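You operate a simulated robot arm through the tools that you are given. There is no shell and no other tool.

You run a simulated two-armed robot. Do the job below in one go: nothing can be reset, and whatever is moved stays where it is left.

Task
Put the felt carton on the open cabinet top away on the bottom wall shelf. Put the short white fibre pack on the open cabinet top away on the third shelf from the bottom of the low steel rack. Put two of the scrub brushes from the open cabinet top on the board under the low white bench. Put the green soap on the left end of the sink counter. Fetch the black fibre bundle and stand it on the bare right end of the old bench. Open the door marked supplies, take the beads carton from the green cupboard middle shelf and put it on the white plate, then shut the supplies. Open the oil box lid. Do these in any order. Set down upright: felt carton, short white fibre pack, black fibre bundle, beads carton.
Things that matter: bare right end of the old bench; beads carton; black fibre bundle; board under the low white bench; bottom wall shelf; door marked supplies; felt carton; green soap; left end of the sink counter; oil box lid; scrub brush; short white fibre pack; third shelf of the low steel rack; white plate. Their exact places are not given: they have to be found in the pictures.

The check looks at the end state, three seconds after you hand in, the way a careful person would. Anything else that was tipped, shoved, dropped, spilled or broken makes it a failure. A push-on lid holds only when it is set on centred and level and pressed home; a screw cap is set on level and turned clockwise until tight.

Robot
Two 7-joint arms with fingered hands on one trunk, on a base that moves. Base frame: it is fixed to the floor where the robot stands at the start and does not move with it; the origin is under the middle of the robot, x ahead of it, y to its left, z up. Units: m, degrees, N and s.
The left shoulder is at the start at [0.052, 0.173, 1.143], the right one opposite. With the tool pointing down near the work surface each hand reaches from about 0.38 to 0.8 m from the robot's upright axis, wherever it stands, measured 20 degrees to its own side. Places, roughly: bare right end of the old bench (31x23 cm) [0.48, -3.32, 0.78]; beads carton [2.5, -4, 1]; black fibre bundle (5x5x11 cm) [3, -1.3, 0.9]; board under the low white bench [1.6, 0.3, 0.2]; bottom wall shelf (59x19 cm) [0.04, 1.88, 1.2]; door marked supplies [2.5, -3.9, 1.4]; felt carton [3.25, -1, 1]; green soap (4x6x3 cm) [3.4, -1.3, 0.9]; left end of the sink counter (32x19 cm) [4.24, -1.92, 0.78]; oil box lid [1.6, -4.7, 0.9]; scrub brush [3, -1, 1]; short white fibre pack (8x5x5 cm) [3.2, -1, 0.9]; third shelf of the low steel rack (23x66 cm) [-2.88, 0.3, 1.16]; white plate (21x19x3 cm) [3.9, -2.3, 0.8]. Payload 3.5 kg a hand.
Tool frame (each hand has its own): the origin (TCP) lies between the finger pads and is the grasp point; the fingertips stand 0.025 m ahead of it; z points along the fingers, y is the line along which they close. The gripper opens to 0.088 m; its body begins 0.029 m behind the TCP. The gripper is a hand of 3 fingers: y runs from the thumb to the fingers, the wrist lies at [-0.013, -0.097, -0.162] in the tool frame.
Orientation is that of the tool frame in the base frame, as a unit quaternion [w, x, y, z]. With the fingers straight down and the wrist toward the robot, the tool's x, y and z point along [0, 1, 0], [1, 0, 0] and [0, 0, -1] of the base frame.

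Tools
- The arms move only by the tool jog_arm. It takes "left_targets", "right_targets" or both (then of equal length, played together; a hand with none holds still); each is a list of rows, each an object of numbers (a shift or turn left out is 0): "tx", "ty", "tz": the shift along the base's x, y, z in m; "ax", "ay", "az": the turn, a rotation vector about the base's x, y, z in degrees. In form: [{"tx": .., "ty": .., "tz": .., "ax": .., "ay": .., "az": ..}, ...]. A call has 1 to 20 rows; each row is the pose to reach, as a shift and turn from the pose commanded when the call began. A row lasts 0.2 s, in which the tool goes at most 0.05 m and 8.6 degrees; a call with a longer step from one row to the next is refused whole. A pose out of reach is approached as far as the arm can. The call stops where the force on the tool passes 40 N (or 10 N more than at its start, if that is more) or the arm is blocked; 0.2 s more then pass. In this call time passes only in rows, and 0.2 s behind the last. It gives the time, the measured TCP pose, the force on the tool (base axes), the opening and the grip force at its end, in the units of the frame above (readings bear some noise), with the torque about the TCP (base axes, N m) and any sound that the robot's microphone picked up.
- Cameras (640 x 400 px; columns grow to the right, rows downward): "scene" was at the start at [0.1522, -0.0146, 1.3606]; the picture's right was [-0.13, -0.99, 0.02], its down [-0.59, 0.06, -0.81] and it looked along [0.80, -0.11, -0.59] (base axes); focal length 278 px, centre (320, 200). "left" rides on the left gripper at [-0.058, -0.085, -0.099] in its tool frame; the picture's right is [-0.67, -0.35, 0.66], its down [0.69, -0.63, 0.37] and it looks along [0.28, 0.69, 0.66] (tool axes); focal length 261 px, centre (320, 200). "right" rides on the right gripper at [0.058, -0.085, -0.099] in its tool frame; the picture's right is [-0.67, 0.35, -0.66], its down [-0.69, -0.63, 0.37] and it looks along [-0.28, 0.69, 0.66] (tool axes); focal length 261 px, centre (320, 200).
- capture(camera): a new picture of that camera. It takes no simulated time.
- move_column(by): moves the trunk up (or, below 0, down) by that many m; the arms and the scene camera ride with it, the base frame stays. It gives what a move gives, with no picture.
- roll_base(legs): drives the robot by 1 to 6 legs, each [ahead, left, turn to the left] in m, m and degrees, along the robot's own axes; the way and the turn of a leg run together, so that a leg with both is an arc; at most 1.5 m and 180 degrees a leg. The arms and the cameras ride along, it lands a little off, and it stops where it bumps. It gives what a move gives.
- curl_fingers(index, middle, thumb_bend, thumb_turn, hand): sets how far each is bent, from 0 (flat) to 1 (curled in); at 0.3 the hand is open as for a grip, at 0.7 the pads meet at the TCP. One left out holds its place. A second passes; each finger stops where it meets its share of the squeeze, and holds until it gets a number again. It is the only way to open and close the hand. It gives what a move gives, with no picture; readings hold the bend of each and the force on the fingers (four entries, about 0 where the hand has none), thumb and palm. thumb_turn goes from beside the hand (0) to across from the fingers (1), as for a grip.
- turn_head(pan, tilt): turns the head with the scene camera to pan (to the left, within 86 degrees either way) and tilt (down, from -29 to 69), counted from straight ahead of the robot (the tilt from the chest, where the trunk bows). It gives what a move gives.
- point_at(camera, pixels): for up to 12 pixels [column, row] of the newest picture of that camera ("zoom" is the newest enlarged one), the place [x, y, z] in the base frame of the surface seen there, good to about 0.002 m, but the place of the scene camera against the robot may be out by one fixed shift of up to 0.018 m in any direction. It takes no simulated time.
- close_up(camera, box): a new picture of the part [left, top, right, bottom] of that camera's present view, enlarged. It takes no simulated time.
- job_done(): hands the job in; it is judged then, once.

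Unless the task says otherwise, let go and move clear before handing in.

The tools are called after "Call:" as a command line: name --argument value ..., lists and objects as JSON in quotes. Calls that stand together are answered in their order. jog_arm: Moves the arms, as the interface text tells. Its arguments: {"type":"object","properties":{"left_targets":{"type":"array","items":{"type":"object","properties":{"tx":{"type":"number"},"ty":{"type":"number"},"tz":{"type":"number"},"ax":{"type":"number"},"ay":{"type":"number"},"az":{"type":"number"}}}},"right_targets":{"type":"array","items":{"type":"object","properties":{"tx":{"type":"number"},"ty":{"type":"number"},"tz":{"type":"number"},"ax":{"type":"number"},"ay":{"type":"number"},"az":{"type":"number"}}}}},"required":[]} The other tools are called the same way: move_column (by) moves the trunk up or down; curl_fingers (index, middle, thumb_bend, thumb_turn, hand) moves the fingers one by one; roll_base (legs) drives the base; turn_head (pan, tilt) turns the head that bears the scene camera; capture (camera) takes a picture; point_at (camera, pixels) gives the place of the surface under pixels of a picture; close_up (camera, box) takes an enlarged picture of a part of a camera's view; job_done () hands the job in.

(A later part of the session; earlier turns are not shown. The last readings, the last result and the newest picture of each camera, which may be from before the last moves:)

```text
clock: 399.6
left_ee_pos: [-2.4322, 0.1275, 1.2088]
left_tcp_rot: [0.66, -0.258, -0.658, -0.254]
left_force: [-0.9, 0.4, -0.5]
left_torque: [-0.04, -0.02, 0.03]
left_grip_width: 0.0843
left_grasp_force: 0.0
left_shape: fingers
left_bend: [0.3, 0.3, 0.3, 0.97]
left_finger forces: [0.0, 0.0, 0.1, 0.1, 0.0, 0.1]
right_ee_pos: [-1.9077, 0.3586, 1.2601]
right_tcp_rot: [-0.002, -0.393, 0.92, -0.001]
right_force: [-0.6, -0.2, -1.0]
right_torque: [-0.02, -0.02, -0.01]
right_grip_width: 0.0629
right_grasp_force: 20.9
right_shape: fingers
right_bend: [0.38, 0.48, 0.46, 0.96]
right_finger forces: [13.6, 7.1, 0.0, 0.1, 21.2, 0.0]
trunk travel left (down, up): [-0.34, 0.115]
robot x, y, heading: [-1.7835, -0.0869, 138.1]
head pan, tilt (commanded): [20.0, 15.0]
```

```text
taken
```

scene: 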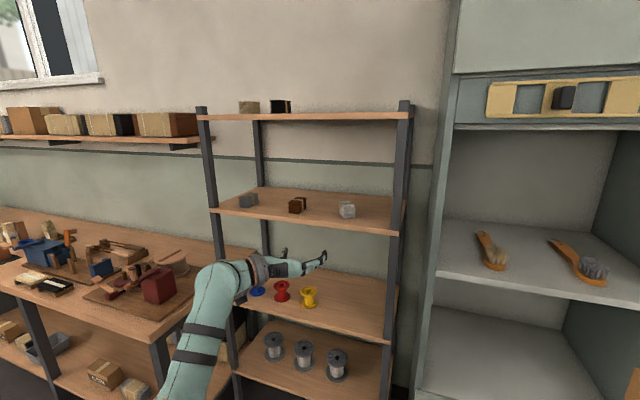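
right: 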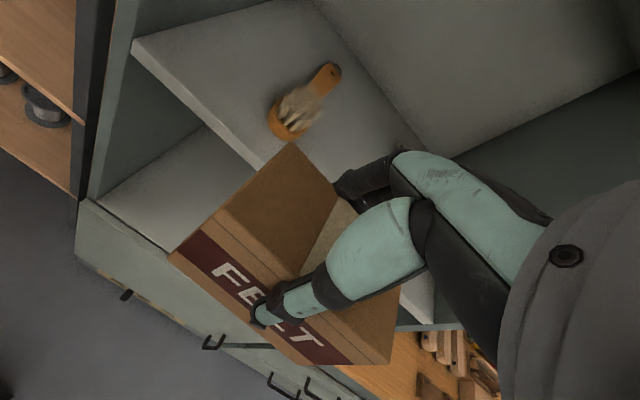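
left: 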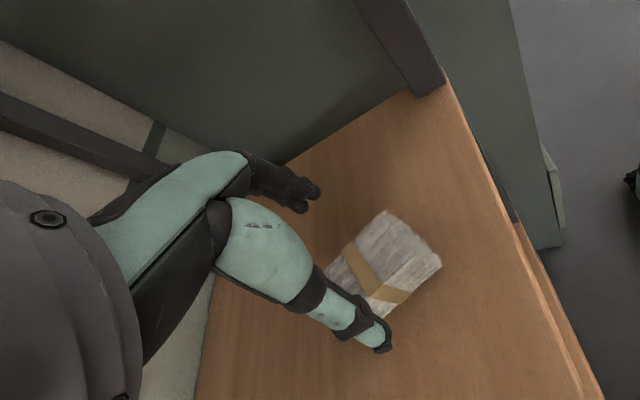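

The forearm now comes from below-left as at the door. Rotating to tool-down with the closing line forward while drawing the hand in.

Call:
jog_arm --left_targets '[{"tx": 0.013, "ty": -0.0024, "ax": 0.34, "ay": -6.98, "az": 4.94}, {"tx": 0.026, "ty": -0.0049, "ax": 0.68, "ay": -13.96, "az": 9.88}, {"tx": 0.039, "ty": -0.0073, "ax": 1.02, "ay": -20.94, "az": 14.82}, {"tx": 0.052, "ty": -0.0097, "ax": 1.36, "ay": -27.92, "az": 19.76}, {"tx": 0.065, "ty": -0.012, "ax": 1.7, "ay": -34.9, "az": 24.7}, {"tx": 0.078, "ty": -0.0146, "ax": 2.04, "ay": -41.88, "az": 29.64}, {"tx": 0.091, "ty": -0.017, "ax": 2.38, "ay": -48.86, "az": 34.58}, {"tx": 0.104, "ty": -0.0194, "ax": 2.72, "ay": -55.84, "az": 39.52}, {"tx": 0.117, "ty": -0.0219, "ax": 3.06, "ay": -62.82, "az": 44.46}, {"tx": 0.13, "ty": -0.0243, "ax": 3.4, "ay": -69.8, "az": 49.4}, {"tx": 0.143, "ty": -0.0267, "ax": 3.74, "ay": -76.78, "az": 54.34}, {"tx": 0.156, "ty": -0.0291, "ax": 4.08, "ay": -83.76, "az": 59.28}, {"tx": 0.169, "ty": -0.0316, "ax": 4.42, "ay": -90.74, "az": 64.22}, {"tx": 0.182, "ty": -0.034, "ax": 4.76, "ay": -97.7, "az": 69.1}]'

Call:
capture --camera "scene"

```text
clock: 402.6
left_ee_pos: [-2.2502, 0.0932, 1.2086]
left_tcp_rot: [0.0, -0.401, 0.916, 0.002]
left_force: [-0.1, 0.4, 0.3]
left_torque: [-0.01, 0.01, -0.02]
left_grip_width: 0.0849
left_grasp_force: 0.0
left_shape: fingers
left_bend: [0.3, 0.3, 0.3, 0.98]
left_finger forces: [0.0, 0.0, 0.0, 0.1, 0.1, 0.1]
right_ee_pos: [-1.9075, 0.3571, 1.261]
right_tcp_rot: [-0.001, -0.393, 0.919, -0.001]
right_force: [1.1, -0.1, -1.5]
right_torque: [0.01, 0.04, 0.03]
right_grip_width: 0.0632
right_grasp_force: 20.8
right_shape: fingers
right_bend: [0.38, 0.48, 0.46, 0.96]
right_finger forces: [13.4, 7.0, 0.0, 0.0, 21.2, 0.0]
trunk travel left (down, up): [-0.34, 0.115]
robot x, y, heading: [-1.7827, -0.0876, 138.0]
head pan, tilt (commanded): [20.0, 15.0]
```

```text
taken
```

scene: 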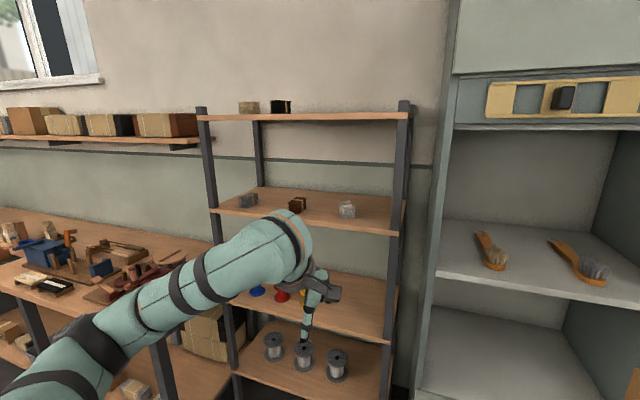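

The left arm is back to normal, and the pack stands on the third shelf at (347,210). Now to the wall shelf with FELT: turn right 90° and drive over.

Call:
roll_base --legs '[[0, 0, -90], [1.3, 0.15, 0]]'

Call:
turn_head --pan -10 --tilt 15

Call:
capture --camera "scene"

```text
clock: 413.0
left_ee_pos: [-0.8431, 1.4227, 1.2086]
left_tcp_rot: [0.0, 0.365, 0.931, 0.004]
left_force: [-1.2, 0.3, -0.1]
left_torque: [0.01, -0.03, -0.03]
left_grip_width: 0.0846
left_grasp_force: 0.1
left_shape: fingers
left_bend: [0.3, 0.3, 0.3, 0.98]
left_finger forces: [0.1, 0.0, 0.1, 0.0, 0.1, 0.1]
right_ee_pos: [-0.5787, 1.0786, 1.2611]
right_tcp_rot: [-0.002, 0.373, 0.928, -0.001]
right_force: [-0.6, -0.4, -1.8]
right_torque: [0.06, -0.02, -0.01]
right_grip_width: 0.0628
right_grasp_force: 20.5
right_shape: fingers
right_bend: [0.39, 0.49, 0.46, 0.96]
right_finger forces: [13.0, 6.9, 0.0, 0.0, 20.5, 0.0]
trunk travel left (down, up): [-0.34, 0.115]
robot x, y, heading: [-1.0251, 0.9518, 47.8]
head pan, tilt (commanded): [20.0, 15.0]
```

```text
clock: 413.9
left_ee_pos: [-0.842, 1.4219, 1.2077]
left_tcp_rot: [0.0, 0.365, 0.931, 0.003]
left_force: [-0.3, -0.2, -0.8]
left_torque: [-0.01, 0.01, -0.02]
left_grip_width: 0.0844
left_grasp_force: 0.0
left_shape: fingers
left_bend: [0.3, 0.3, 0.3, 0.98]
left_finger forces: [0.0, 0.0, 0.0, 0.0, 0.0, 0.0]
right_ee_pos: [-0.5791, 1.0782, 1.2605]
right_tcp_rot: [-0.003, 0.373, 0.928, 0.0]
right_force: [0.2, 0.9, -1.6]
right_torque: [0.04, 0.02, 0.01]
right_grip_width: 0.0625
right_grasp_force: 19.8
right_shape: fingers
right_bend: [0.39, 0.49, 0.46, 0.96]
right_finger forces: [13.1, 6.9, 0.1, 0.0, 20.5, 0.0]
trunk travel left (down, up): [-0.34, 0.115]
robot x, y, heading: [-1.026, 0.9544, 47.6]
head pan, tilt (commanded): [-10.0, 15.0]
```

```text
taken
```

scene: 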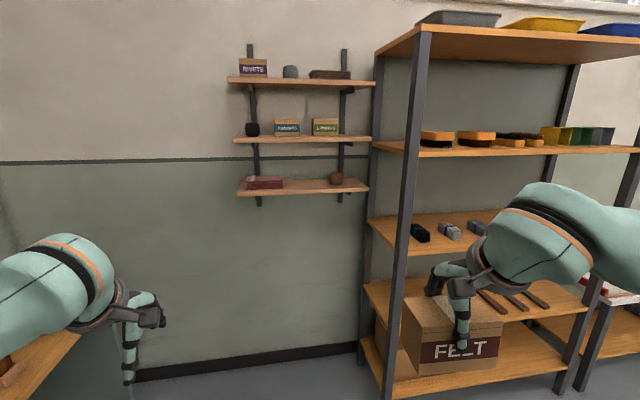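

The wall shelves are straight ahead at (300,185). Moving in closer and measuring shelf heights with the right camera.

Call:
roll_base --legs '[[0.55, 0.0, 0]]'

Call:
turn_head --pan -15 --tilt 10

Call:
capture --camera "scene"

Call:
capture --camera "right"

```text
clock: 417.1
left_ee_pos: [-0.4813, 1.827, 1.2094]
left_tcp_rot: [0.001, 0.364, 0.932, 0.004]
left_force: [0.5, 0.5, -0.1]
left_torque: [-0.03, 0.01, -0.02]
left_grip_width: 0.0846
left_grasp_force: 0.0
left_shape: fingers
left_bend: [0.3, 0.3, 0.3, 0.98]
left_finger forces: [0.0, 0.0, 0.1, 0.0, 0.1, 0.0]
right_ee_pos: [-0.2156, 1.4845, 1.2606]
right_tcp_rot: [-0.002, 0.372, 0.928, -0.001]
right_force: [-0.3, 0.6, -1.5]
right_torque: [0.02, 0.02, 0.0]
right_grip_width: 0.0625
right_grasp_force: 20.6
right_shape: fingers
right_bend: [0.39, 0.49, 0.46, 0.96]
right_finger forces: [13.0, 6.8, 0.0, 0.1, 20.5, 0.1]
trunk travel left (down, up): [-0.34, 0.115]
robot x, y, heading: [-0.6592, 1.3616, 48.2]
head pan, tilt (commanded): [-10.0, 15.0]
```

```text
clock: 417.8
left_ee_pos: [-0.4804, 1.8284, 1.2076]
left_tcp_rot: [0.001, 0.363, 0.932, 0.003]
left_force: [0.3, -0.6, 0.0]
left_torque: [0.0, 0.02, 0.01]
left_grip_width: 0.0844
left_grasp_force: 0.0
left_shape: fingers
left_bend: [0.3, 0.3, 0.3, 0.98]
left_finger forces: [0.1, 0.1, 0.0, 0.1, 0.0, 0.1]
right_ee_pos: [-0.2157, 1.4852, 1.26]
right_tcp_rot: [-0.002, 0.372, 0.928, 0.0]
right_force: [0.1, -0.3, -0.9]
right_torque: [0.02, 0.0, 0.0]
right_grip_width: 0.0628
right_grasp_force: 20.2
right_shape: fingers
right_bend: [0.39, 0.49, 0.46, 0.96]
right_finger forces: [12.9, 6.9, 0.0, 0.0, 20.5, 0.1]
trunk travel left (down, up): [-0.34, 0.115]
robot x, y, heading: [-0.6647, 1.361, 48.2]
head pan, tilt (commanded): [-15.0, 10.0]
```

```text
taken
```

scene: 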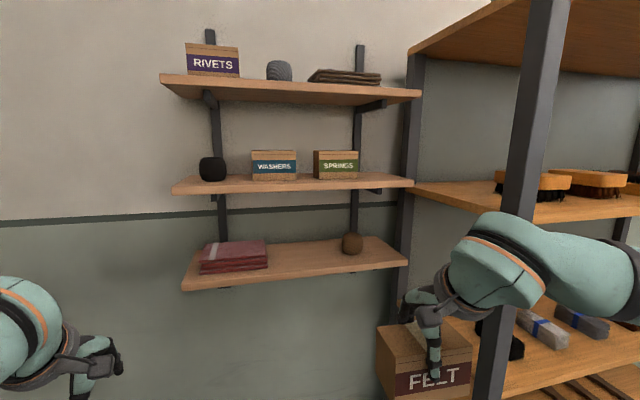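

```text
taken
```

right: 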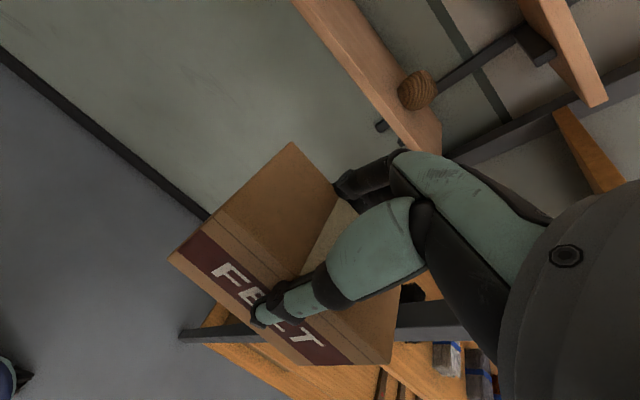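

The right arm is near the tall rack's front post. I'll measure arm, post and shelves before going further.

Call:
point_at --camera "scene" --pixels '[[620, 250], [520, 240], [530, 150], [510, 100], [300, 262], [290, 280], [265, 255], [345, 245], [290, 190], [290, 183], [390, 262], [190, 275]]'

Call:
point_at --camera "right" --pixels '[[370, 60], [350, 40], [410, 130], [418, 90], [570, 40], [590, 95], [335, 30], [400, 145]]'

```text
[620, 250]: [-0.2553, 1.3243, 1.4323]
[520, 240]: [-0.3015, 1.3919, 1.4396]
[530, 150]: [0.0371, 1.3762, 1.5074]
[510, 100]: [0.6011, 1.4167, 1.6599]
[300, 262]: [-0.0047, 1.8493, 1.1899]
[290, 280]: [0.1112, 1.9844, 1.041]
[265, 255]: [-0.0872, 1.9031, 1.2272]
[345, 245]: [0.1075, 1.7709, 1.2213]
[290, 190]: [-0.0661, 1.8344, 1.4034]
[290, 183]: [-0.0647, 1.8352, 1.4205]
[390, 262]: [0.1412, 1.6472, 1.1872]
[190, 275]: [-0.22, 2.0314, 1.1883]
```

```text
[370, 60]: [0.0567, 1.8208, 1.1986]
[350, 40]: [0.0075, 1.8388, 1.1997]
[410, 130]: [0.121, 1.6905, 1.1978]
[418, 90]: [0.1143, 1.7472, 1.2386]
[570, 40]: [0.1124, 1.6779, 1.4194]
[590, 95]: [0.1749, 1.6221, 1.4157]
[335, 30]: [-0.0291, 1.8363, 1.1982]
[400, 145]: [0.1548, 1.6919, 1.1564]
```

Bottom shelf top is 1.1985 and the middle shelf's underside ≈1.41; the free gap is u -1.34 to -1.11. I'll raise the trunk 2 cm, roll closer, and align the carton with the gap.

Call:
move_column --by 0.02

Call:
roll_base --legs '[[0.09, 0.03, -0.4]]'

Call:
capture --camera "scene"

```text
clock: 418.4
left_ee_pos: [-0.4803, 1.8278, 1.2286]
left_tcp_rot: [0.001, 0.363, 0.932, 0.004]
left_force: [0.1, -0.5, 0.2]
left_torque: [0.0, 0.0, 0.02]
left_grip_width: 0.0845
left_grasp_force: 0.1
left_shape: fingers
left_bend: [0.3, 0.3, 0.3, 0.98]
left_finger forces: [0.0, 0.0, 0.0, 0.0, 0.0, 0.0]
right_ee_pos: [-0.2143, 1.4856, 1.2803]
right_tcp_rot: [-0.002, 0.372, 0.928, 0.0]
right_force: [0.4, -0.9, -1.4]
right_torque: [0.0, -0.01, 0.0]
right_grip_width: 0.0626
right_grasp_force: 20.2
right_shape: fingers
right_bend: [0.39, 0.49, 0.46, 0.96]
right_finger forces: [13.0, 6.8, 0.0, 0.0, 20.5, 0.0]
trunk travel left (down, up): [-0.36, 0.095]
robot x, y, heading: [-0.6561, 1.3618, 48.1]
head pan, tilt (commanded): [-15.0, 10.0]
```

```text
clock: 419.6
left_ee_pos: [-0.438, 1.9098, 1.2305]
left_tcp_rot: [0.001, 0.368, 0.93, 0.005]
left_force: [0.2, 0.1, 0.1]
left_torque: [-0.01, -0.01, -0.01]
left_grip_width: 0.0847
left_grasp_force: 0.1
left_shape: fingers
left_bend: [0.3, 0.3, 0.3, 0.98]
left_finger forces: [0.0, 0.0, 0.0, 0.1, 0.1, 0.1]
right_ee_pos: [-0.1766, 1.5655, 1.2824]
right_tcp_rot: [-0.002, 0.376, 0.927, 0.002]
right_force: [-0.1, 0.5, -2.0]
right_torque: [0.03, 0.05, 0.02]
right_grip_width: 0.0628
right_grasp_force: 20.2
right_shape: fingers
right_bend: [0.39, 0.49, 0.46, 0.96]
right_finger forces: [13.2, 7.0, 0.1, 0.1, 20.5, 0.0]
trunk travel left (down, up): [-0.36, 0.095]
robot x, y, heading: [-0.6185, 1.4474, 47.7]
head pan, tilt (commanded): [-15.0, 10.0]
```

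```text
taken
```

scene: 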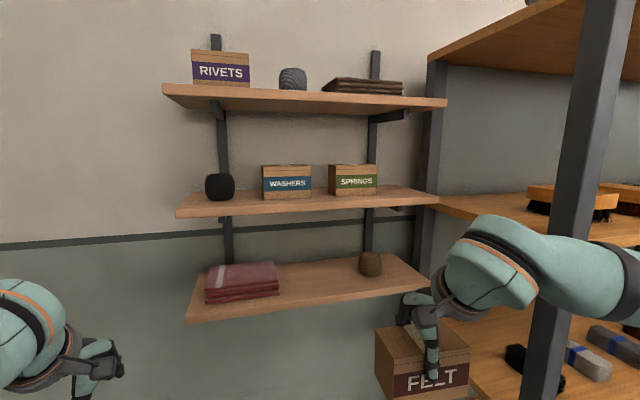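

Aligning the carton in front of the gap first.

Call:
jog_arm --right_targets '[{"tx": 0.018, "ty": 0.036, "az": 0.5}, {"tx": 0.036, "ty": 0.071, "az": 1}, {"tx": 0.055, "ty": 0.107, "az": 1.5}, {"tx": 0.073, "ty": 0.143, "az": 2}]'

Call:
capture --camera "scene"

Call:
capture --camera "right"

```text
clock: 420.6
left_ee_pos: [-0.436, 1.916, 1.2275]
left_tcp_rot: [0.001, 0.368, 0.93, 0.002]
left_force: [-0.1, 0.0, 0.4]
left_torque: [0.0, 0.0, -0.01]
left_grip_width: 0.0847
left_grasp_force: 0.1
left_shape: fingers
left_bend: [0.3, 0.3, 0.3, 0.98]
left_finger forces: [0.0, 0.0, 0.1, 0.0, 0.0, 0.0]
right_ee_pos: [-0.0995, 1.7136, 1.2795]
right_tcp_rot: [-0.002, 0.36, 0.933, -0.002]
right_force: [-0.4, 0.2, -1.6]
right_torque: [0.01, 0.02, -0.02]
right_grip_width: 0.0626
right_grasp_force: 20.1
right_shape: fingers
right_bend: [0.39, 0.49, 0.46, 0.96]
right_finger forces: [13.2, 7.0, 0.0, 0.0, 20.7, 0.1]
trunk travel left (down, up): [-0.36, 0.095]
robot x, y, heading: [-0.6229, 1.4468, 47.8]
head pan, tilt (commanded): [-15.0, 10.0]
```

```text
taken
```

scene: 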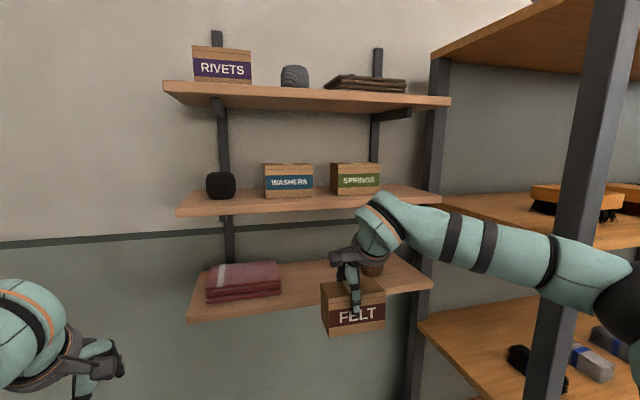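

```text
taken
```

right: 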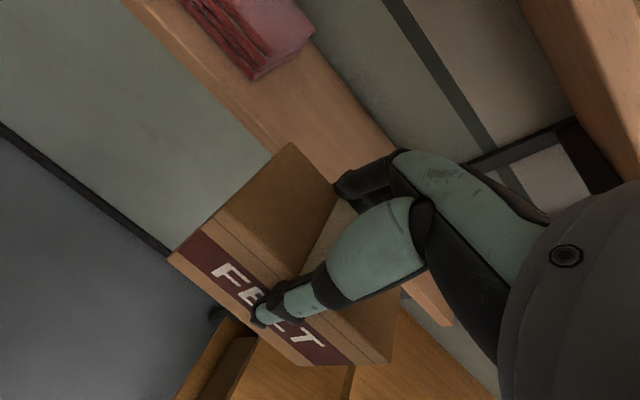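

Before inserting, I need to know how high and how far forward my wrist extends, since the middle shelf's edge is close. Measuring points on the hand.

Call:
close_up --camera "scene" --box '[300, 170, 460, 350]'

Call:
point_at --camera "zoom" --pixels '[[180, 90], [150, 110], [210, 80], [130, 140], [100, 195], [75, 200], [110, 230], [180, 150], [120, 160], [165, 185]]'

```text
2.22 times, centred on (380, 260) of scene
```

zoom: 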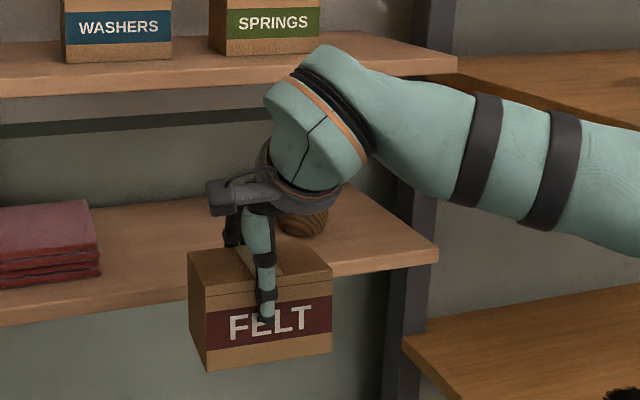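

```text
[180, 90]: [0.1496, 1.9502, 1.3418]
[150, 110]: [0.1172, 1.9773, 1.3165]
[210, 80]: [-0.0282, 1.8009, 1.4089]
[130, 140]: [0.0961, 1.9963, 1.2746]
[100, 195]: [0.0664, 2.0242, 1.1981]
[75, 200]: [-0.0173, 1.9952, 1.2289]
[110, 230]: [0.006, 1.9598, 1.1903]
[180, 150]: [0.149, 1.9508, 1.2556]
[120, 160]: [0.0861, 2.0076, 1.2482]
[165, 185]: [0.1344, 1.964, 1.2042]
```

The wrist bulb is at zoom (320,130), the palm at (260,190). Measuring those.

Call:
point_at --camera "zoom" --pixels '[[320, 50], [300, 75], [275, 95], [320, 130], [275, 130], [270, 165], [260, 185], [215, 200], [235, 190], [265, 230], [340, 90], [270, 150]]'

```text
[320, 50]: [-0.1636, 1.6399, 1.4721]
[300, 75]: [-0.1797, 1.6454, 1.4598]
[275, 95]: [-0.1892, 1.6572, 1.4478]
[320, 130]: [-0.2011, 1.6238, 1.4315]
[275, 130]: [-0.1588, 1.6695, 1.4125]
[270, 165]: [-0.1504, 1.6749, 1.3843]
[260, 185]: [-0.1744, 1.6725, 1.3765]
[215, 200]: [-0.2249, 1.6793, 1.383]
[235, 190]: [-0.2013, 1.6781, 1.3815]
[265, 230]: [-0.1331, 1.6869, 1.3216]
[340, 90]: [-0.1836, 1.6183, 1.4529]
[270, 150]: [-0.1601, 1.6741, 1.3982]
```

The wrist bulb's top is ~0.20 m above the TCP, 10 cm behind it. I'll look at the right hand's profile from the left camera.

Call:
capture --camera "left"

```text
taken
```

left: 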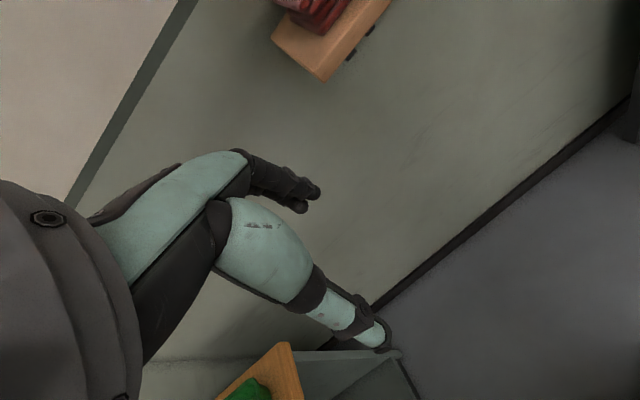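

I'll use the left camera to measure its own (mirror-image) hand's profile in tool coordinates.

Call:
point_at --camera "left" --pixels '[[243, 156], [215, 158], [180, 172], [140, 200], [110, 230], [60, 190], [20, 200], [250, 185], [310, 190], [130, 180], [160, 168], [285, 230]]'

```text
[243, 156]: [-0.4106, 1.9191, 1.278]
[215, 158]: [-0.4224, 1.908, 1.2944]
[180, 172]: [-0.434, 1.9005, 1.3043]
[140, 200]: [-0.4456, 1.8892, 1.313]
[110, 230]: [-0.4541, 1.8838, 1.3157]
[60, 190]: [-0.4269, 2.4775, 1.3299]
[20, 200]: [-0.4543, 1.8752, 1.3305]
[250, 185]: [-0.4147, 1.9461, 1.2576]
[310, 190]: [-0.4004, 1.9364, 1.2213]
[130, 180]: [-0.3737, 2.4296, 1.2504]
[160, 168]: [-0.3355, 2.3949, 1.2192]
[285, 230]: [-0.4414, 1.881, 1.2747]
```

The hand's top near the fingers is only ~9 cm above the TCP, and the taller wrist stays outside the shelf edge if I insert about 3 cm. Inserting slowly over the shelf.

Call:
jog_arm --right_targets '[{"tx": 0.02, "ty": 0.0223}, {"tx": 0.04, "ty": 0.0446}, {"tx": 0.06, "ty": 0.0668}, {"tx": 0.078, "ty": 0.0868}, {"tx": 0.0947, "ty": 0.1051}]'

Call:
capture --camera "scene"

Call:
capture --camera "right"

```text
clock: 421.8
left_ee_pos: [-0.4368, 1.9157, 1.2278]
left_tcp_rot: [0.001, 0.368, 0.93, 0.002]
left_force: [0.1, 0.0, 0.1]
left_torque: [0.02, -0.02, -0.03]
left_grip_width: 0.0846
left_grasp_force: 0.1
left_shape: fingers
left_bend: [0.3, 0.3, 0.3, 0.98]
left_finger forces: [0.0, 0.1, 0.1, 0.0, 0.1, 0.0]
right_ee_pos: [-0.0151, 1.809, 1.2812]
right_tcp_rot: [-0.002, 0.36, 0.933, 0.0]
right_force: [0.1, 0.8, -1.4]
right_torque: [-0.01, -0.01, -0.02]
right_grip_width: 0.0626
right_grasp_force: 20.1
right_shape: fingers
right_bend: [0.39, 0.49, 0.46, 0.96]
right_finger forces: [13.0, 6.9, 0.0, 0.0, 20.3, 0.0]
right hand out of reach, approached as far as the arm can: row 5
trunk travel left (down, up): [-0.36, 0.095]
robot x, y, heading: [-0.6244, 1.4469, 47.6]
head pan, tilt (commanded): [-15.0, 10.0]
```

```text
taken
```

scene: 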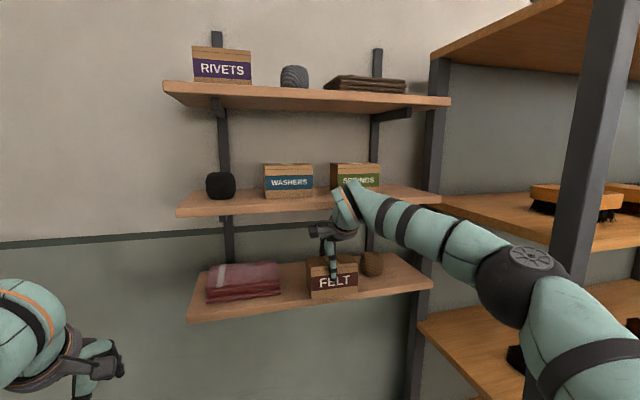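

```text
taken
```

right: 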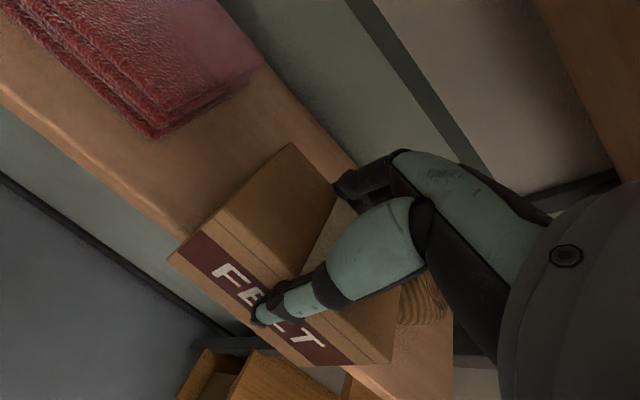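

The arm is 1.5 cm short. I'll creep the base 2 cm forward.

Call:
roll_base --legs '[[0.02, 0, 0]]'

Call:
capture --camera "right"

```text
clock: 422.5
left_ee_pos: [-0.427, 1.9255, 1.2296]
left_tcp_rot: [0.002, 0.368, 0.93, 0.005]
left_force: [-0.2, -0.3, -0.5]
left_torque: [-0.01, -0.04, -0.01]
left_grip_width: 0.0847
left_grasp_force: 0.1
left_shape: fingers
left_bend: [0.3, 0.3, 0.3, 0.98]
left_finger forces: [0.0, 0.1, 0.0, 0.0, 0.0, 0.0]
right_ee_pos: [-0.0061, 1.8188, 1.284]
right_tcp_rot: [-0.001, 0.361, 0.933, 0.001]
right_force: [-0.6, -0.1, -2.2]
right_torque: [-0.01, 0.03, -0.04]
right_grip_width: 0.0625
right_grasp_force: 20.9
right_shape: fingers
right_bend: [0.39, 0.49, 0.46, 0.96]
right_finger forces: [13.1, 7.0, 0.0, 0.1, 20.7, 0.1]
trunk travel left (down, up): [-0.36, 0.095]
robot x, y, heading: [-0.6049, 1.4639, 47.6]
head pan, tilt (commanded): [-15.0, 10.0]
```

```text
taken
```

right: 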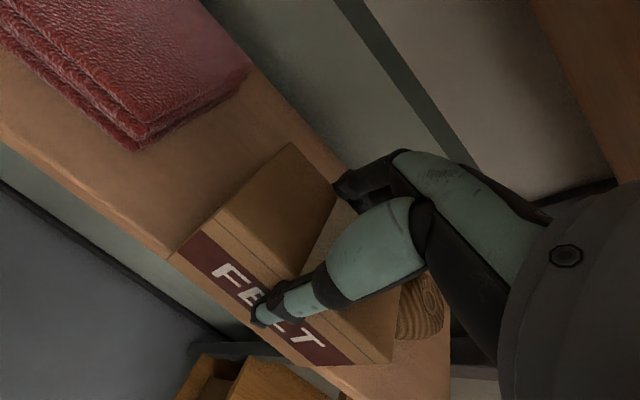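

The carton is now fully over the shelf, flush with its edge. Lowering it.

Call:
jog_arm --right_targets '[{"tz": -0.01}, {"tz": -0.016}, {"tz": -0.019}]'

```text
clock: 423.3
left_ee_pos: [-0.4262, 1.9258, 1.2303]
left_tcp_rot: [0.002, 0.368, 0.93, 0.004]
left_force: [0.6, 0.0, 0.1]
left_torque: [-0.02, -0.01, -0.02]
left_grip_width: 0.0846
left_grasp_force: 0.0
left_shape: fingers
left_bend: [0.3, 0.3, 0.3, 0.98]
left_finger forces: [0.1, 0.1, 0.0, 0.0, 0.0, 0.0]
right_ee_pos: [-0.0036, 1.8202, 1.2673]
right_tcp_rot: [-0.001, 0.36, 0.933, 0.004]
right_force: [4.0, 1.9, 23.1]
right_torque: [0.69, -0.55, -0.04]
right_grip_width: 0.063
right_grasp_force: 23.7
right_shape: fingers
right_bend: [0.37, 0.47, 0.47, 0.96]
right_finger forces: [17.9, 9.2, 0.1, 0.0, 20.6, 0.1]
trunk travel left (down, up): [-0.36, 0.095]
robot x, y, heading: [-0.6084, 1.4559, 47.3]
head pan, tilt (commanded): [-15.0, 10.0]
```

Contact (23 N). I'll ease up a few millimetres.

Call:
jog_arm --right_targets '[{"tz": 0.004}]'

Call:
close_up --camera "scene" --box '[180, 150, 440, 330]'

```text
clock: 423.7
left_ee_pos: [-0.4257, 1.9271, 1.2293]
left_tcp_rot: [0.001, 0.368, 0.93, 0.004]
left_force: [0.4, -0.2, -0.2]
left_torque: [0.01, 0.0, 0.01]
left_grip_width: 0.0848
left_grasp_force: 0.0
left_shape: fingers
left_bend: [0.3, 0.3, 0.3, 0.98]
left_finger forces: [0.0, 0.0, 0.0, 0.0, 0.1, 0.1]
right_ee_pos: [-0.0045, 1.8198, 1.2674]
right_tcp_rot: [-0.001, 0.36, 0.933, 0.0]
right_force: [3.2, 2.0, 18.4]
right_torque: [0.67, -0.57, -0.01]
right_grip_width: 0.063
right_grasp_force: 23.5
right_shape: fingers
right_bend: [0.37, 0.47, 0.47, 0.96]
right_finger forces: [16.5, 9.1, 0.0, 0.0, 20.5, 0.0]
trunk travel left (down, up): [-0.36, 0.095]
robot x, y, heading: [-0.6098, 1.4607, 47.7]
head pan, tilt (commanded): [-15.0, 10.0]
```

```text
2.22 times, centred on (310, 240) of scene
```

zoom: 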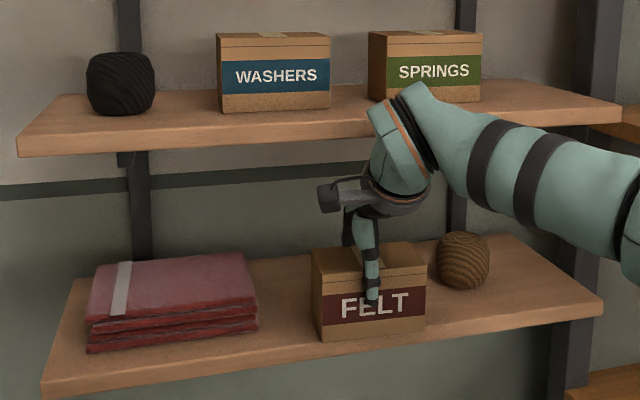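

The upward force acts ~5 cm ahead of the TCP, so the carton's far bottom edge is bearing. I'll ease up more.

Call:
jog_arm --right_targets '[{"tz": 0.005}]'

Call:
close_up --camera "right" --box '[120, 100, 480, 400]'

```text
clock: 424.1
left_ee_pos: [-0.4237, 1.9287, 1.2291]
left_tcp_rot: [0.001, 0.368, 0.93, 0.003]
left_force: [0.6, -0.1, -0.4]
left_torque: [0.02, 0.02, -0.02]
left_grip_width: 0.0845
left_grasp_force: 0.1
left_shape: fingers
left_bend: [0.3, 0.3, 0.3, 0.98]
left_finger forces: [0.0, 0.1, 0.1, 0.0, 0.0, 0.0]
right_ee_pos: [-0.0034, 1.8216, 1.2704]
right_tcp_rot: [-0.002, 0.36, 0.933, -0.003]
right_force: [1.5, 1.9, 3.3]
right_torque: [0.26, -0.14, 0.0]
right_grip_width: 0.0625
right_grasp_force: 21.9
right_shape: fingers
right_bend: [0.37, 0.48, 0.47, 0.96]
right_finger forces: [14.8, 7.7, 0.1, 0.1, 20.8, 0.0]
trunk travel left (down, up): [-0.36, 0.095]
robot x, y, heading: [-0.6114, 1.4636, 47.5]
head pan, tilt (commanded): [-15.0, 10.0]
```

```text
1.33 times, centred on (300, 250) of right
```

zoom: 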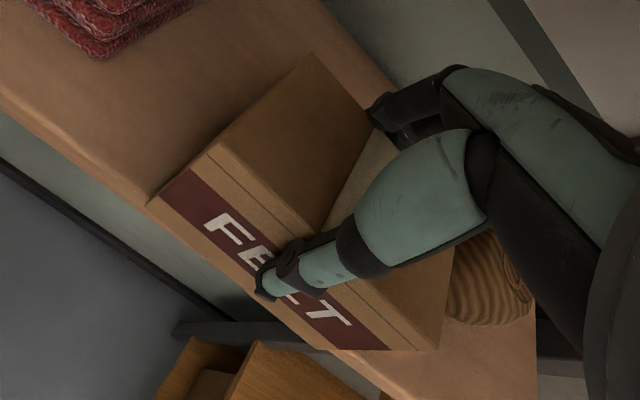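

Only 3 N now. Releasing the carton.

Call:
curl_fingers --hand "right" --index 0.2 --middle 0.2 --thumb_bend 0.22

Call:
capture --camera "right"

Call:
close_up --camera "scene" --box '[180, 150, 440, 330]'

```text
clock: 425.1
left_ee_pos: [-0.424, 1.9288, 1.228]
left_tcp_rot: [0.002, 0.368, 0.93, 0.003]
left_force: [-0.3, -0.6, 0.3]
left_torque: [-0.05, -0.04, -0.04]
left_grip_width: 0.0844
left_grasp_force: 0.0
left_shape: fingers
left_bend: [0.3, 0.3, 0.3, 0.98]
left_finger forces: [0.0, 0.0, 0.0, 0.1, 0.0, 0.1]
right_ee_pos: [-0.0026, 1.8211, 1.2703]
right_tcp_rot: [-0.002, 0.359, 0.933, -0.001]
right_force: [0.5, -0.1, -0.5]
right_torque: [0.0, -0.01, -0.02]
right_grip_width: 0.1018
right_grasp_force: 0.1
right_shape: fingers
right_bend: [0.2, 0.2, 0.22, 0.97]
right_finger forces: [0.1, 0.0, 0.0, 0.1, 0.0, 0.1]
trunk travel left (down, up): [-0.36, 0.095]
robot x, y, heading: [-0.6072, 1.4589, 47.8]
head pan, tilt (commanded): [-15.0, 10.0]
```

```text
taken
```

right: 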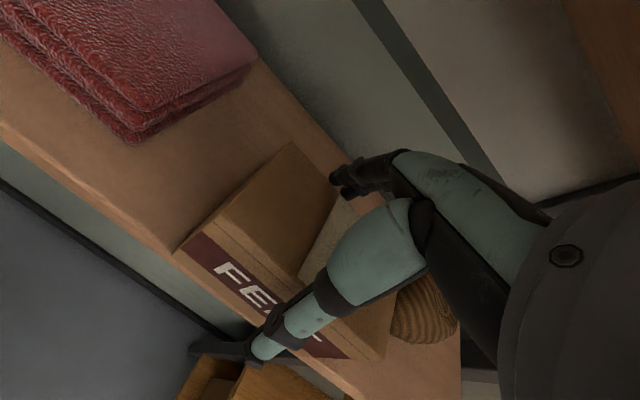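

```text
2.22 times, centred on (310, 240) of scene
```

zoom: 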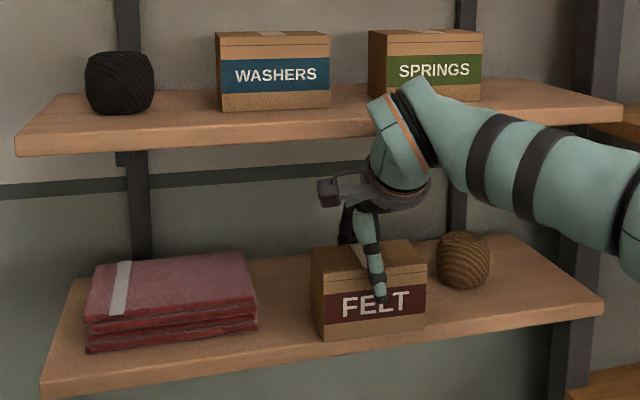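

FELT stands on the shelf, right at its front edge. I'll raise the open hand carefully just above the carton's top (tight under the middle shelf), then withdraw.

Call:
jog_arm --right_targets '[{"tz": 0.008}, {"tz": 0.016}, {"tz": 0.024}, {"tz": 0.03}, {"tz": 0.035}]'

Call:
capture --camera "right"

```text
clock: 426.0
left_ee_pos: [-0.4232, 1.9285, 1.228]
left_tcp_rot: [0.0, 0.368, 0.93, 0.003]
left_force: [0.4, -0.4, -0.3]
left_torque: [0.0, -0.03, 0.02]
left_grip_width: 0.0845
left_grasp_force: 0.0
left_shape: fingers
left_bend: [0.3, 0.3, 0.3, 0.98]
left_finger forces: [0.0, 0.1, 0.0, 0.0, 0.0, 0.1]
right_ee_pos: [-0.0041, 1.8202, 1.2892]
right_tcp_rot: [-0.003, 0.359, 0.933, -0.006]
right_force: [-2.3, -3.5, -6.5]
right_torque: [0.62, -0.29, -0.06]
right_grip_width: 0.1018
right_grasp_force: 0.1
right_shape: fingers
right_bend: [0.2, 0.2, 0.22, 0.97]
right_finger forces: [0.1, 0.0, 0.1, 0.1, 0.0, 0.1]
right hand out of reach, approached as far as the arm can: row 4
trunk travel left (down, up): [-0.36, 0.095]
robot x, y, heading: [-0.6092, 1.4626, 47.5]
head pan, tilt (commanded): [-15.0, 10.0]
stopped in row 4 (right hand): the force on the tool passed its limit at 45 N (the readings are from after the stop); the commanded pose is now the measured one
```

```text
taken
```

right: 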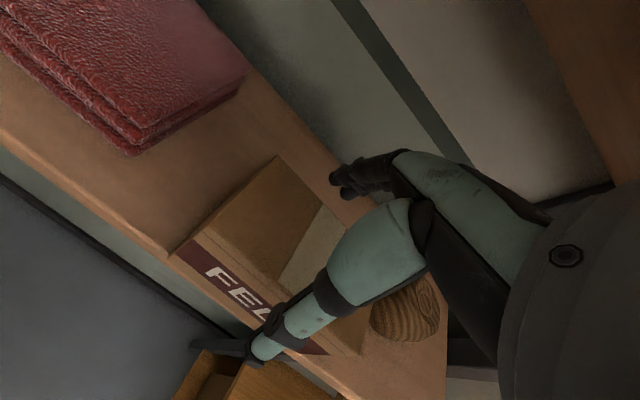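

My wrist touched the middle shelf's front edge. I'll back down slightly, then pitch the hand up 25° about the TCP: that drops the wrist and lifts the far fingertips over the carton.

Call:
jog_arm --right_targets '[{"tz": -0.006}, {"tz": -0.006, "ax": 4.6, "ay": -4.2}, {"tz": -0.005, "ax": 9.3, "ay": -8.4}, {"tz": -0.003, "ax": 14.0, "ay": -12.6}, {"tz": 0.0, "ax": 18.6, "ay": -16.7}]'

Call:
capture --camera "right"

Call:
close_up --camera "scene" --box '[180, 150, 440, 330]'

```text
clock: 427.2
left_ee_pos: [-0.4242, 1.928, 1.229]
left_tcp_rot: [0.001, 0.368, 0.93, 0.003]
left_force: [0.6, 0.6, 0.2]
left_torque: [-0.03, 0.0, 0.01]
left_grip_width: 0.0846
left_grasp_force: 0.0
left_shape: fingers
left_bend: [0.3, 0.3, 0.3, 0.98]
left_finger forces: [0.1, 0.0, 0.1, 0.1, 0.1, 0.1]
right_ee_pos: [-0.0053, 1.8214, 1.2887]
right_tcp_rot: [0.075, 0.352, 0.912, 0.198]
right_force: [0.0, -0.5, -0.1]
right_torque: [-0.03, 0.01, 0.02]
right_grip_width: 0.1018
right_grasp_force: 0.0
right_shape: fingers
right_bend: [0.2, 0.2, 0.22, 0.97]
right_finger forces: [0.1, 0.0, 0.1, 0.1, 0.1, 0.0]
trunk travel left (down, up): [-0.36, 0.095]
robot x, y, heading: [-0.6081, 1.4631, 47.7]
head pan, tilt (commanded): [-15.0, 10.0]
```

```text
taken
```

right: 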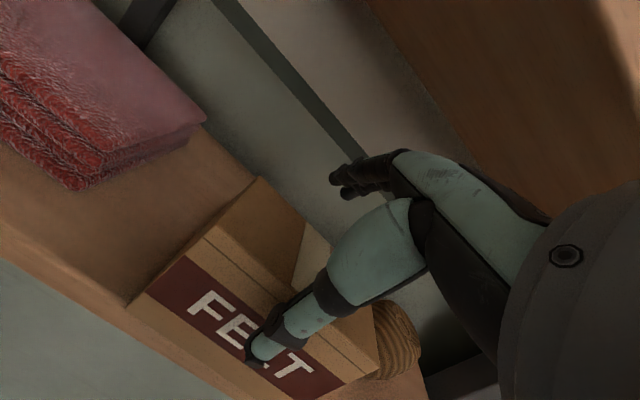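

```text
2.22 times, centred on (310, 240) of scene
```

zoom: 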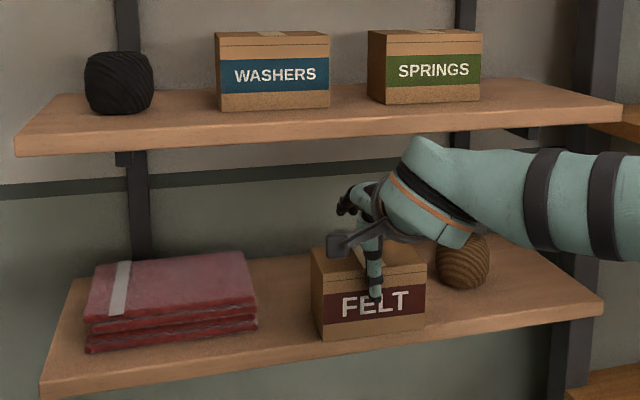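

The hand is now clear and unloaded, with the thumb in front of the carton. I'll use it to push the carton gently ~2 cm further onto the shelf.

Call:
jog_arm --right_targets '[{"tx": 0.004, "ty": 0.0045}, {"tx": 0.008, "ty": 0.009}, {"tx": 0.012, "ty": 0.0134}, {"tx": 0.016, "ty": 0.0178}, {"tx": 0.02, "ty": 0.0223}, {"tx": 0.024, "ty": 0.0267}]'

Call:
capture --camera "right"

Call:
close_up --camera "scene" --box '[180, 150, 440, 330]'

```text
clock: 428.6
left_ee_pos: [-0.4233, 1.9281, 1.2287]
left_tcp_rot: [0.001, 0.368, 0.93, 0.003]
left_force: [-0.5, 0.2, -0.3]
left_torque: [-0.01, 0.02, 0.0]
left_grip_width: 0.0845
left_grasp_force: 0.0
left_shape: fingers
left_bend: [0.3, 0.3, 0.3, 0.98]
left_finger forces: [0.0, 0.1, 0.0, 0.1, 0.0, 0.0]
right_ee_pos: [0.0201, 1.8488, 1.2899]
right_tcp_rot: [0.073, 0.351, 0.912, 0.197]
right_force: [0.1, -0.4, 0.2]
right_torque: [0.03, 0.03, -0.01]
right_grip_width: 0.1029
right_grasp_force: 0.1
right_shape: fingers
right_bend: [0.2, 0.2, 0.21, 0.97]
right_finger forces: [0.0, 0.0, 0.1, 0.1, 0.5, 0.0]
trunk travel left (down, up): [-0.36, 0.095]
robot x, y, heading: [-0.6112, 1.4637, 47.5]
head pan, tilt (commanded): [-15.0, 10.0]
```

```text
taken
```

right: 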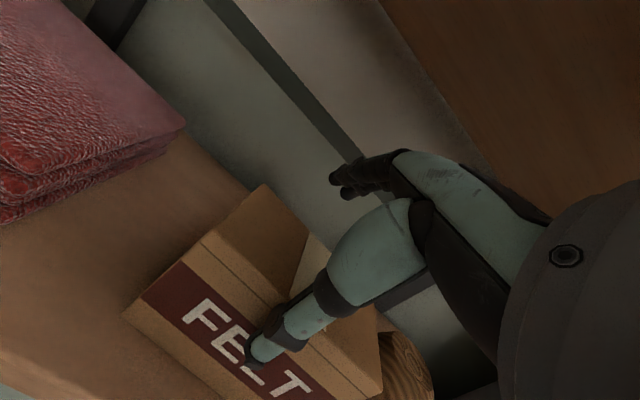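

```text
2.22 times, centred on (310, 240) of scene
```

zoom: 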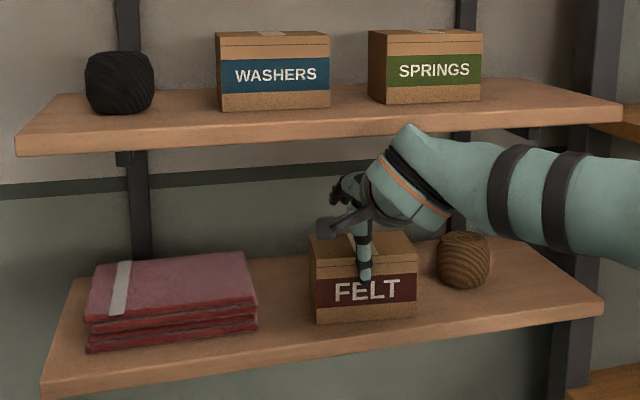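

FELT is now well on the shelf, upright. I'll raise the hand 2 cm and withdraw backward.

Call:
jog_arm --right_targets '[{"tz": 0.01, "tx": -0.003, "ty": -0.0033}, {"tz": 0.02, "tx": -0.006, "ty": -0.0067}]'

Call:
jog_arm --right_targets '[{"tx": -0.02, "ty": -0.0223}, {"tx": -0.045, "ty": -0.05}, {"tx": -0.075, "ty": -0.083}, {"tx": -0.105, "ty": -0.117}, {"tx": -0.135, "ty": -0.15}]'

Call:
capture --camera "scene"

```text
clock: 429.2
left_ee_pos: [-0.4253, 1.9292, 1.2282]
left_tcp_rot: [0.001, 0.368, 0.93, 0.003]
left_force: [0.5, -0.3, -0.3]
left_torque: [0.0, -0.01, -0.01]
left_grip_width: 0.0849
left_grasp_force: 0.0
left_shape: fingers
left_bend: [0.3, 0.3, 0.3, 0.98]
left_finger forces: [0.0, 0.0, 0.0, 0.0, 0.0, 0.0]
right_ee_pos: [0.0146, 1.8406, 1.31]
right_tcp_rot: [0.074, 0.35, 0.913, 0.197]
right_force: [-0.1, 0.5, 0.1]
right_torque: [-0.02, -0.04, 0.02]
right_grip_width: 0.1023
right_grasp_force: 0.0
right_shape: fingers
right_bend: [0.2, 0.2, 0.22, 0.97]
right_finger forces: [0.0, 0.1, 0.0, 0.0, 0.0, 0.0]
trunk travel left (down, up): [-0.36, 0.095]
robot x, y, heading: [-0.6098, 1.4595, 47.6]
head pan, tilt (commanded): [-15.0, 10.0]
```

```text
clock: 430.4
left_ee_pos: [-0.4253, 1.9283, 1.2287]
left_tcp_rot: [0.001, 0.368, 0.93, 0.004]
left_force: [0.8, 0.4, 0.3]
left_torque: [0.0, 0.0, 0.02]
left_grip_width: 0.0846
left_grasp_force: 0.0
left_shape: fingers
left_bend: [0.3, 0.3, 0.3, 0.98]
left_finger forces: [0.1, 0.0, 0.1, 0.1, 0.0, 0.0]
right_ee_pos: [-0.1213, 1.6886, 1.31]
right_tcp_rot: [0.076, 0.351, 0.912, 0.199]
right_force: [-0.7, -0.4, 0.1]
right_torque: [0.0, -0.01, -0.02]
right_grip_width: 0.1024
right_grasp_force: 0.0
right_shape: fingers
right_bend: [0.2, 0.2, 0.22, 0.97]
right_finger forces: [0.0, 0.0, 0.0, 0.1, 0.0, 0.1]
trunk travel left (down, up): [-0.36, 0.095]
robot x, y, heading: [-0.6098, 1.4642, 47.5]
head pan, tilt (commanded): [-15.0, 10.0]
```

```text
taken
```

scene: 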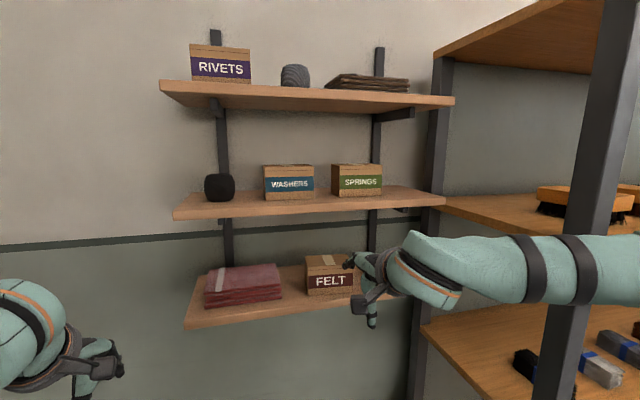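

FELT is in place and everything else on the shelves is undisturbed. Backing away and restoring the right hand's orientation.

Call:
roll_base --legs '[[-0.5, 0, 0]]'

Call:
jog_arm --right_targets '[{"tx": 0.005, "ty": -0.012, "tz": -0.02, "ax": -4.6, "ay": 4.2}, {"tx": 0.01, "ty": -0.024, "tz": -0.04, "ax": -9.3, "ay": 8.4}, {"tx": 0.015, "ty": -0.036, "tz": -0.06, "ax": -14, "ay": 12.6}, {"tx": 0.02, "ty": -0.048, "tz": -0.08, "ax": -18.6, "ay": 16.7}]'

Call:
curl_fingers --hand "right" --index 0.3 --middle 0.3 --thumb_bend 0.3

Call:
capture --camera "scene"

```text
clock: 433.3
left_ee_pos: [-0.7606, 1.5597, 1.2274]
left_tcp_rot: [0.001, 0.37, 0.929, 0.002]
left_force: [-0.2, -0.9, 1.0]
left_torque: [0.04, -0.03, 0.01]
left_grip_width: 0.0848
left_grasp_force: 0.1
left_shape: fingers
left_bend: [0.3, 0.3, 0.3, 0.98]
left_finger forces: [0.0, 0.0, 0.0, 0.0, 0.0, 0.1]
right_ee_pos: [-0.4578, 1.32, 1.308]
right_tcp_rot: [0.075, 0.352, 0.912, 0.197]
right_force: [-0.5, 0.5, 0.4]
right_torque: [-0.02, 0.01, -0.02]
right_grip_width: 0.1021
right_grasp_force: 0.0
right_shape: fingers
right_bend: [0.2, 0.2, 0.22, 0.97]
right_finger forces: [0.0, 0.0, 0.0, 0.1, 0.1, 0.0]
trunk travel left (down, up): [-0.36, 0.095]
robot x, y, heading: [-0.9473, 1.0936, 47.5]
head pan, tilt (commanded): [-15.0, 10.0]
```

```text
clock: 434.3
left_ee_pos: [-0.7593, 1.5576, 1.2284]
left_tcp_rot: [0.001, 0.369, 0.929, 0.003]
left_force: [-0.3, 0.1, 0.0]
left_torque: [0.02, -0.01, 0.03]
left_grip_width: 0.0847
left_grasp_force: 0.0
left_shape: fingers
left_bend: [0.3, 0.3, 0.3, 0.98]
left_finger forces: [0.0, 0.0, 0.0, 0.1, 0.1, 0.0]
right_ee_pos: [-0.4366, 1.2686, 1.2302]
right_tcp_rot: [-0.002, 0.36, 0.933, -0.006]
right_force: [0.4, 0.7, 0.7]
right_torque: [0.01, 0.01, 0.02]
right_grip_width: 0.1024
right_grasp_force: 0.0
right_shape: fingers
right_bend: [0.2, 0.2, 0.22, 0.97]
right_finger forces: [0.0, 0.1, 0.1, 0.0, 0.0, 0.0]
trunk travel left (down, up): [-0.36, 0.095]
robot x, y, heading: [-0.9478, 1.0912, 47.5]
head pan, tilt (commanded): [-15.0, 10.0]
```

```text
clock: 435.3
left_ee_pos: [-0.7605, 1.5576, 1.229]
left_tcp_rot: [0.002, 0.369, 0.929, 0.003]
left_force: [0.0, -0.2, -0.5]
left_torque: [-0.01, -0.02, -0.03]
left_grip_width: 0.0849
left_grasp_force: 0.0
left_shape: fingers
left_bend: [0.3, 0.3, 0.3, 0.98]
left_finger forces: [0.0, 0.0, 0.0, 0.0, 0.0, 0.0]
right_ee_pos: [-0.437, 1.2697, 1.2322]
right_tcp_rot: [-0.002, 0.361, 0.933, -0.006]
right_force: [0.2, 0.1, -0.7]
right_torque: [0.0, 0.02, -0.01]
right_grip_width: 0.0853
right_grasp_force: 0.1
right_shape: fingers
right_bend: [0.3, 0.3, 0.3, 0.97]
right_finger forces: [0.0, 0.1, 0.0, 0.0, 0.0, 0.0]
trunk travel left (down, up): [-0.36, 0.095]
robot x, y, heading: [-0.9453, 1.0919, 47.5]
head pan, tilt (commanded): [-15.0, 10.0]
```

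```text
taken
```

scene: 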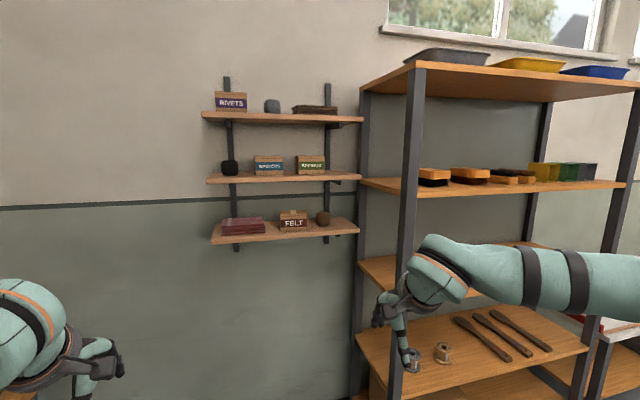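

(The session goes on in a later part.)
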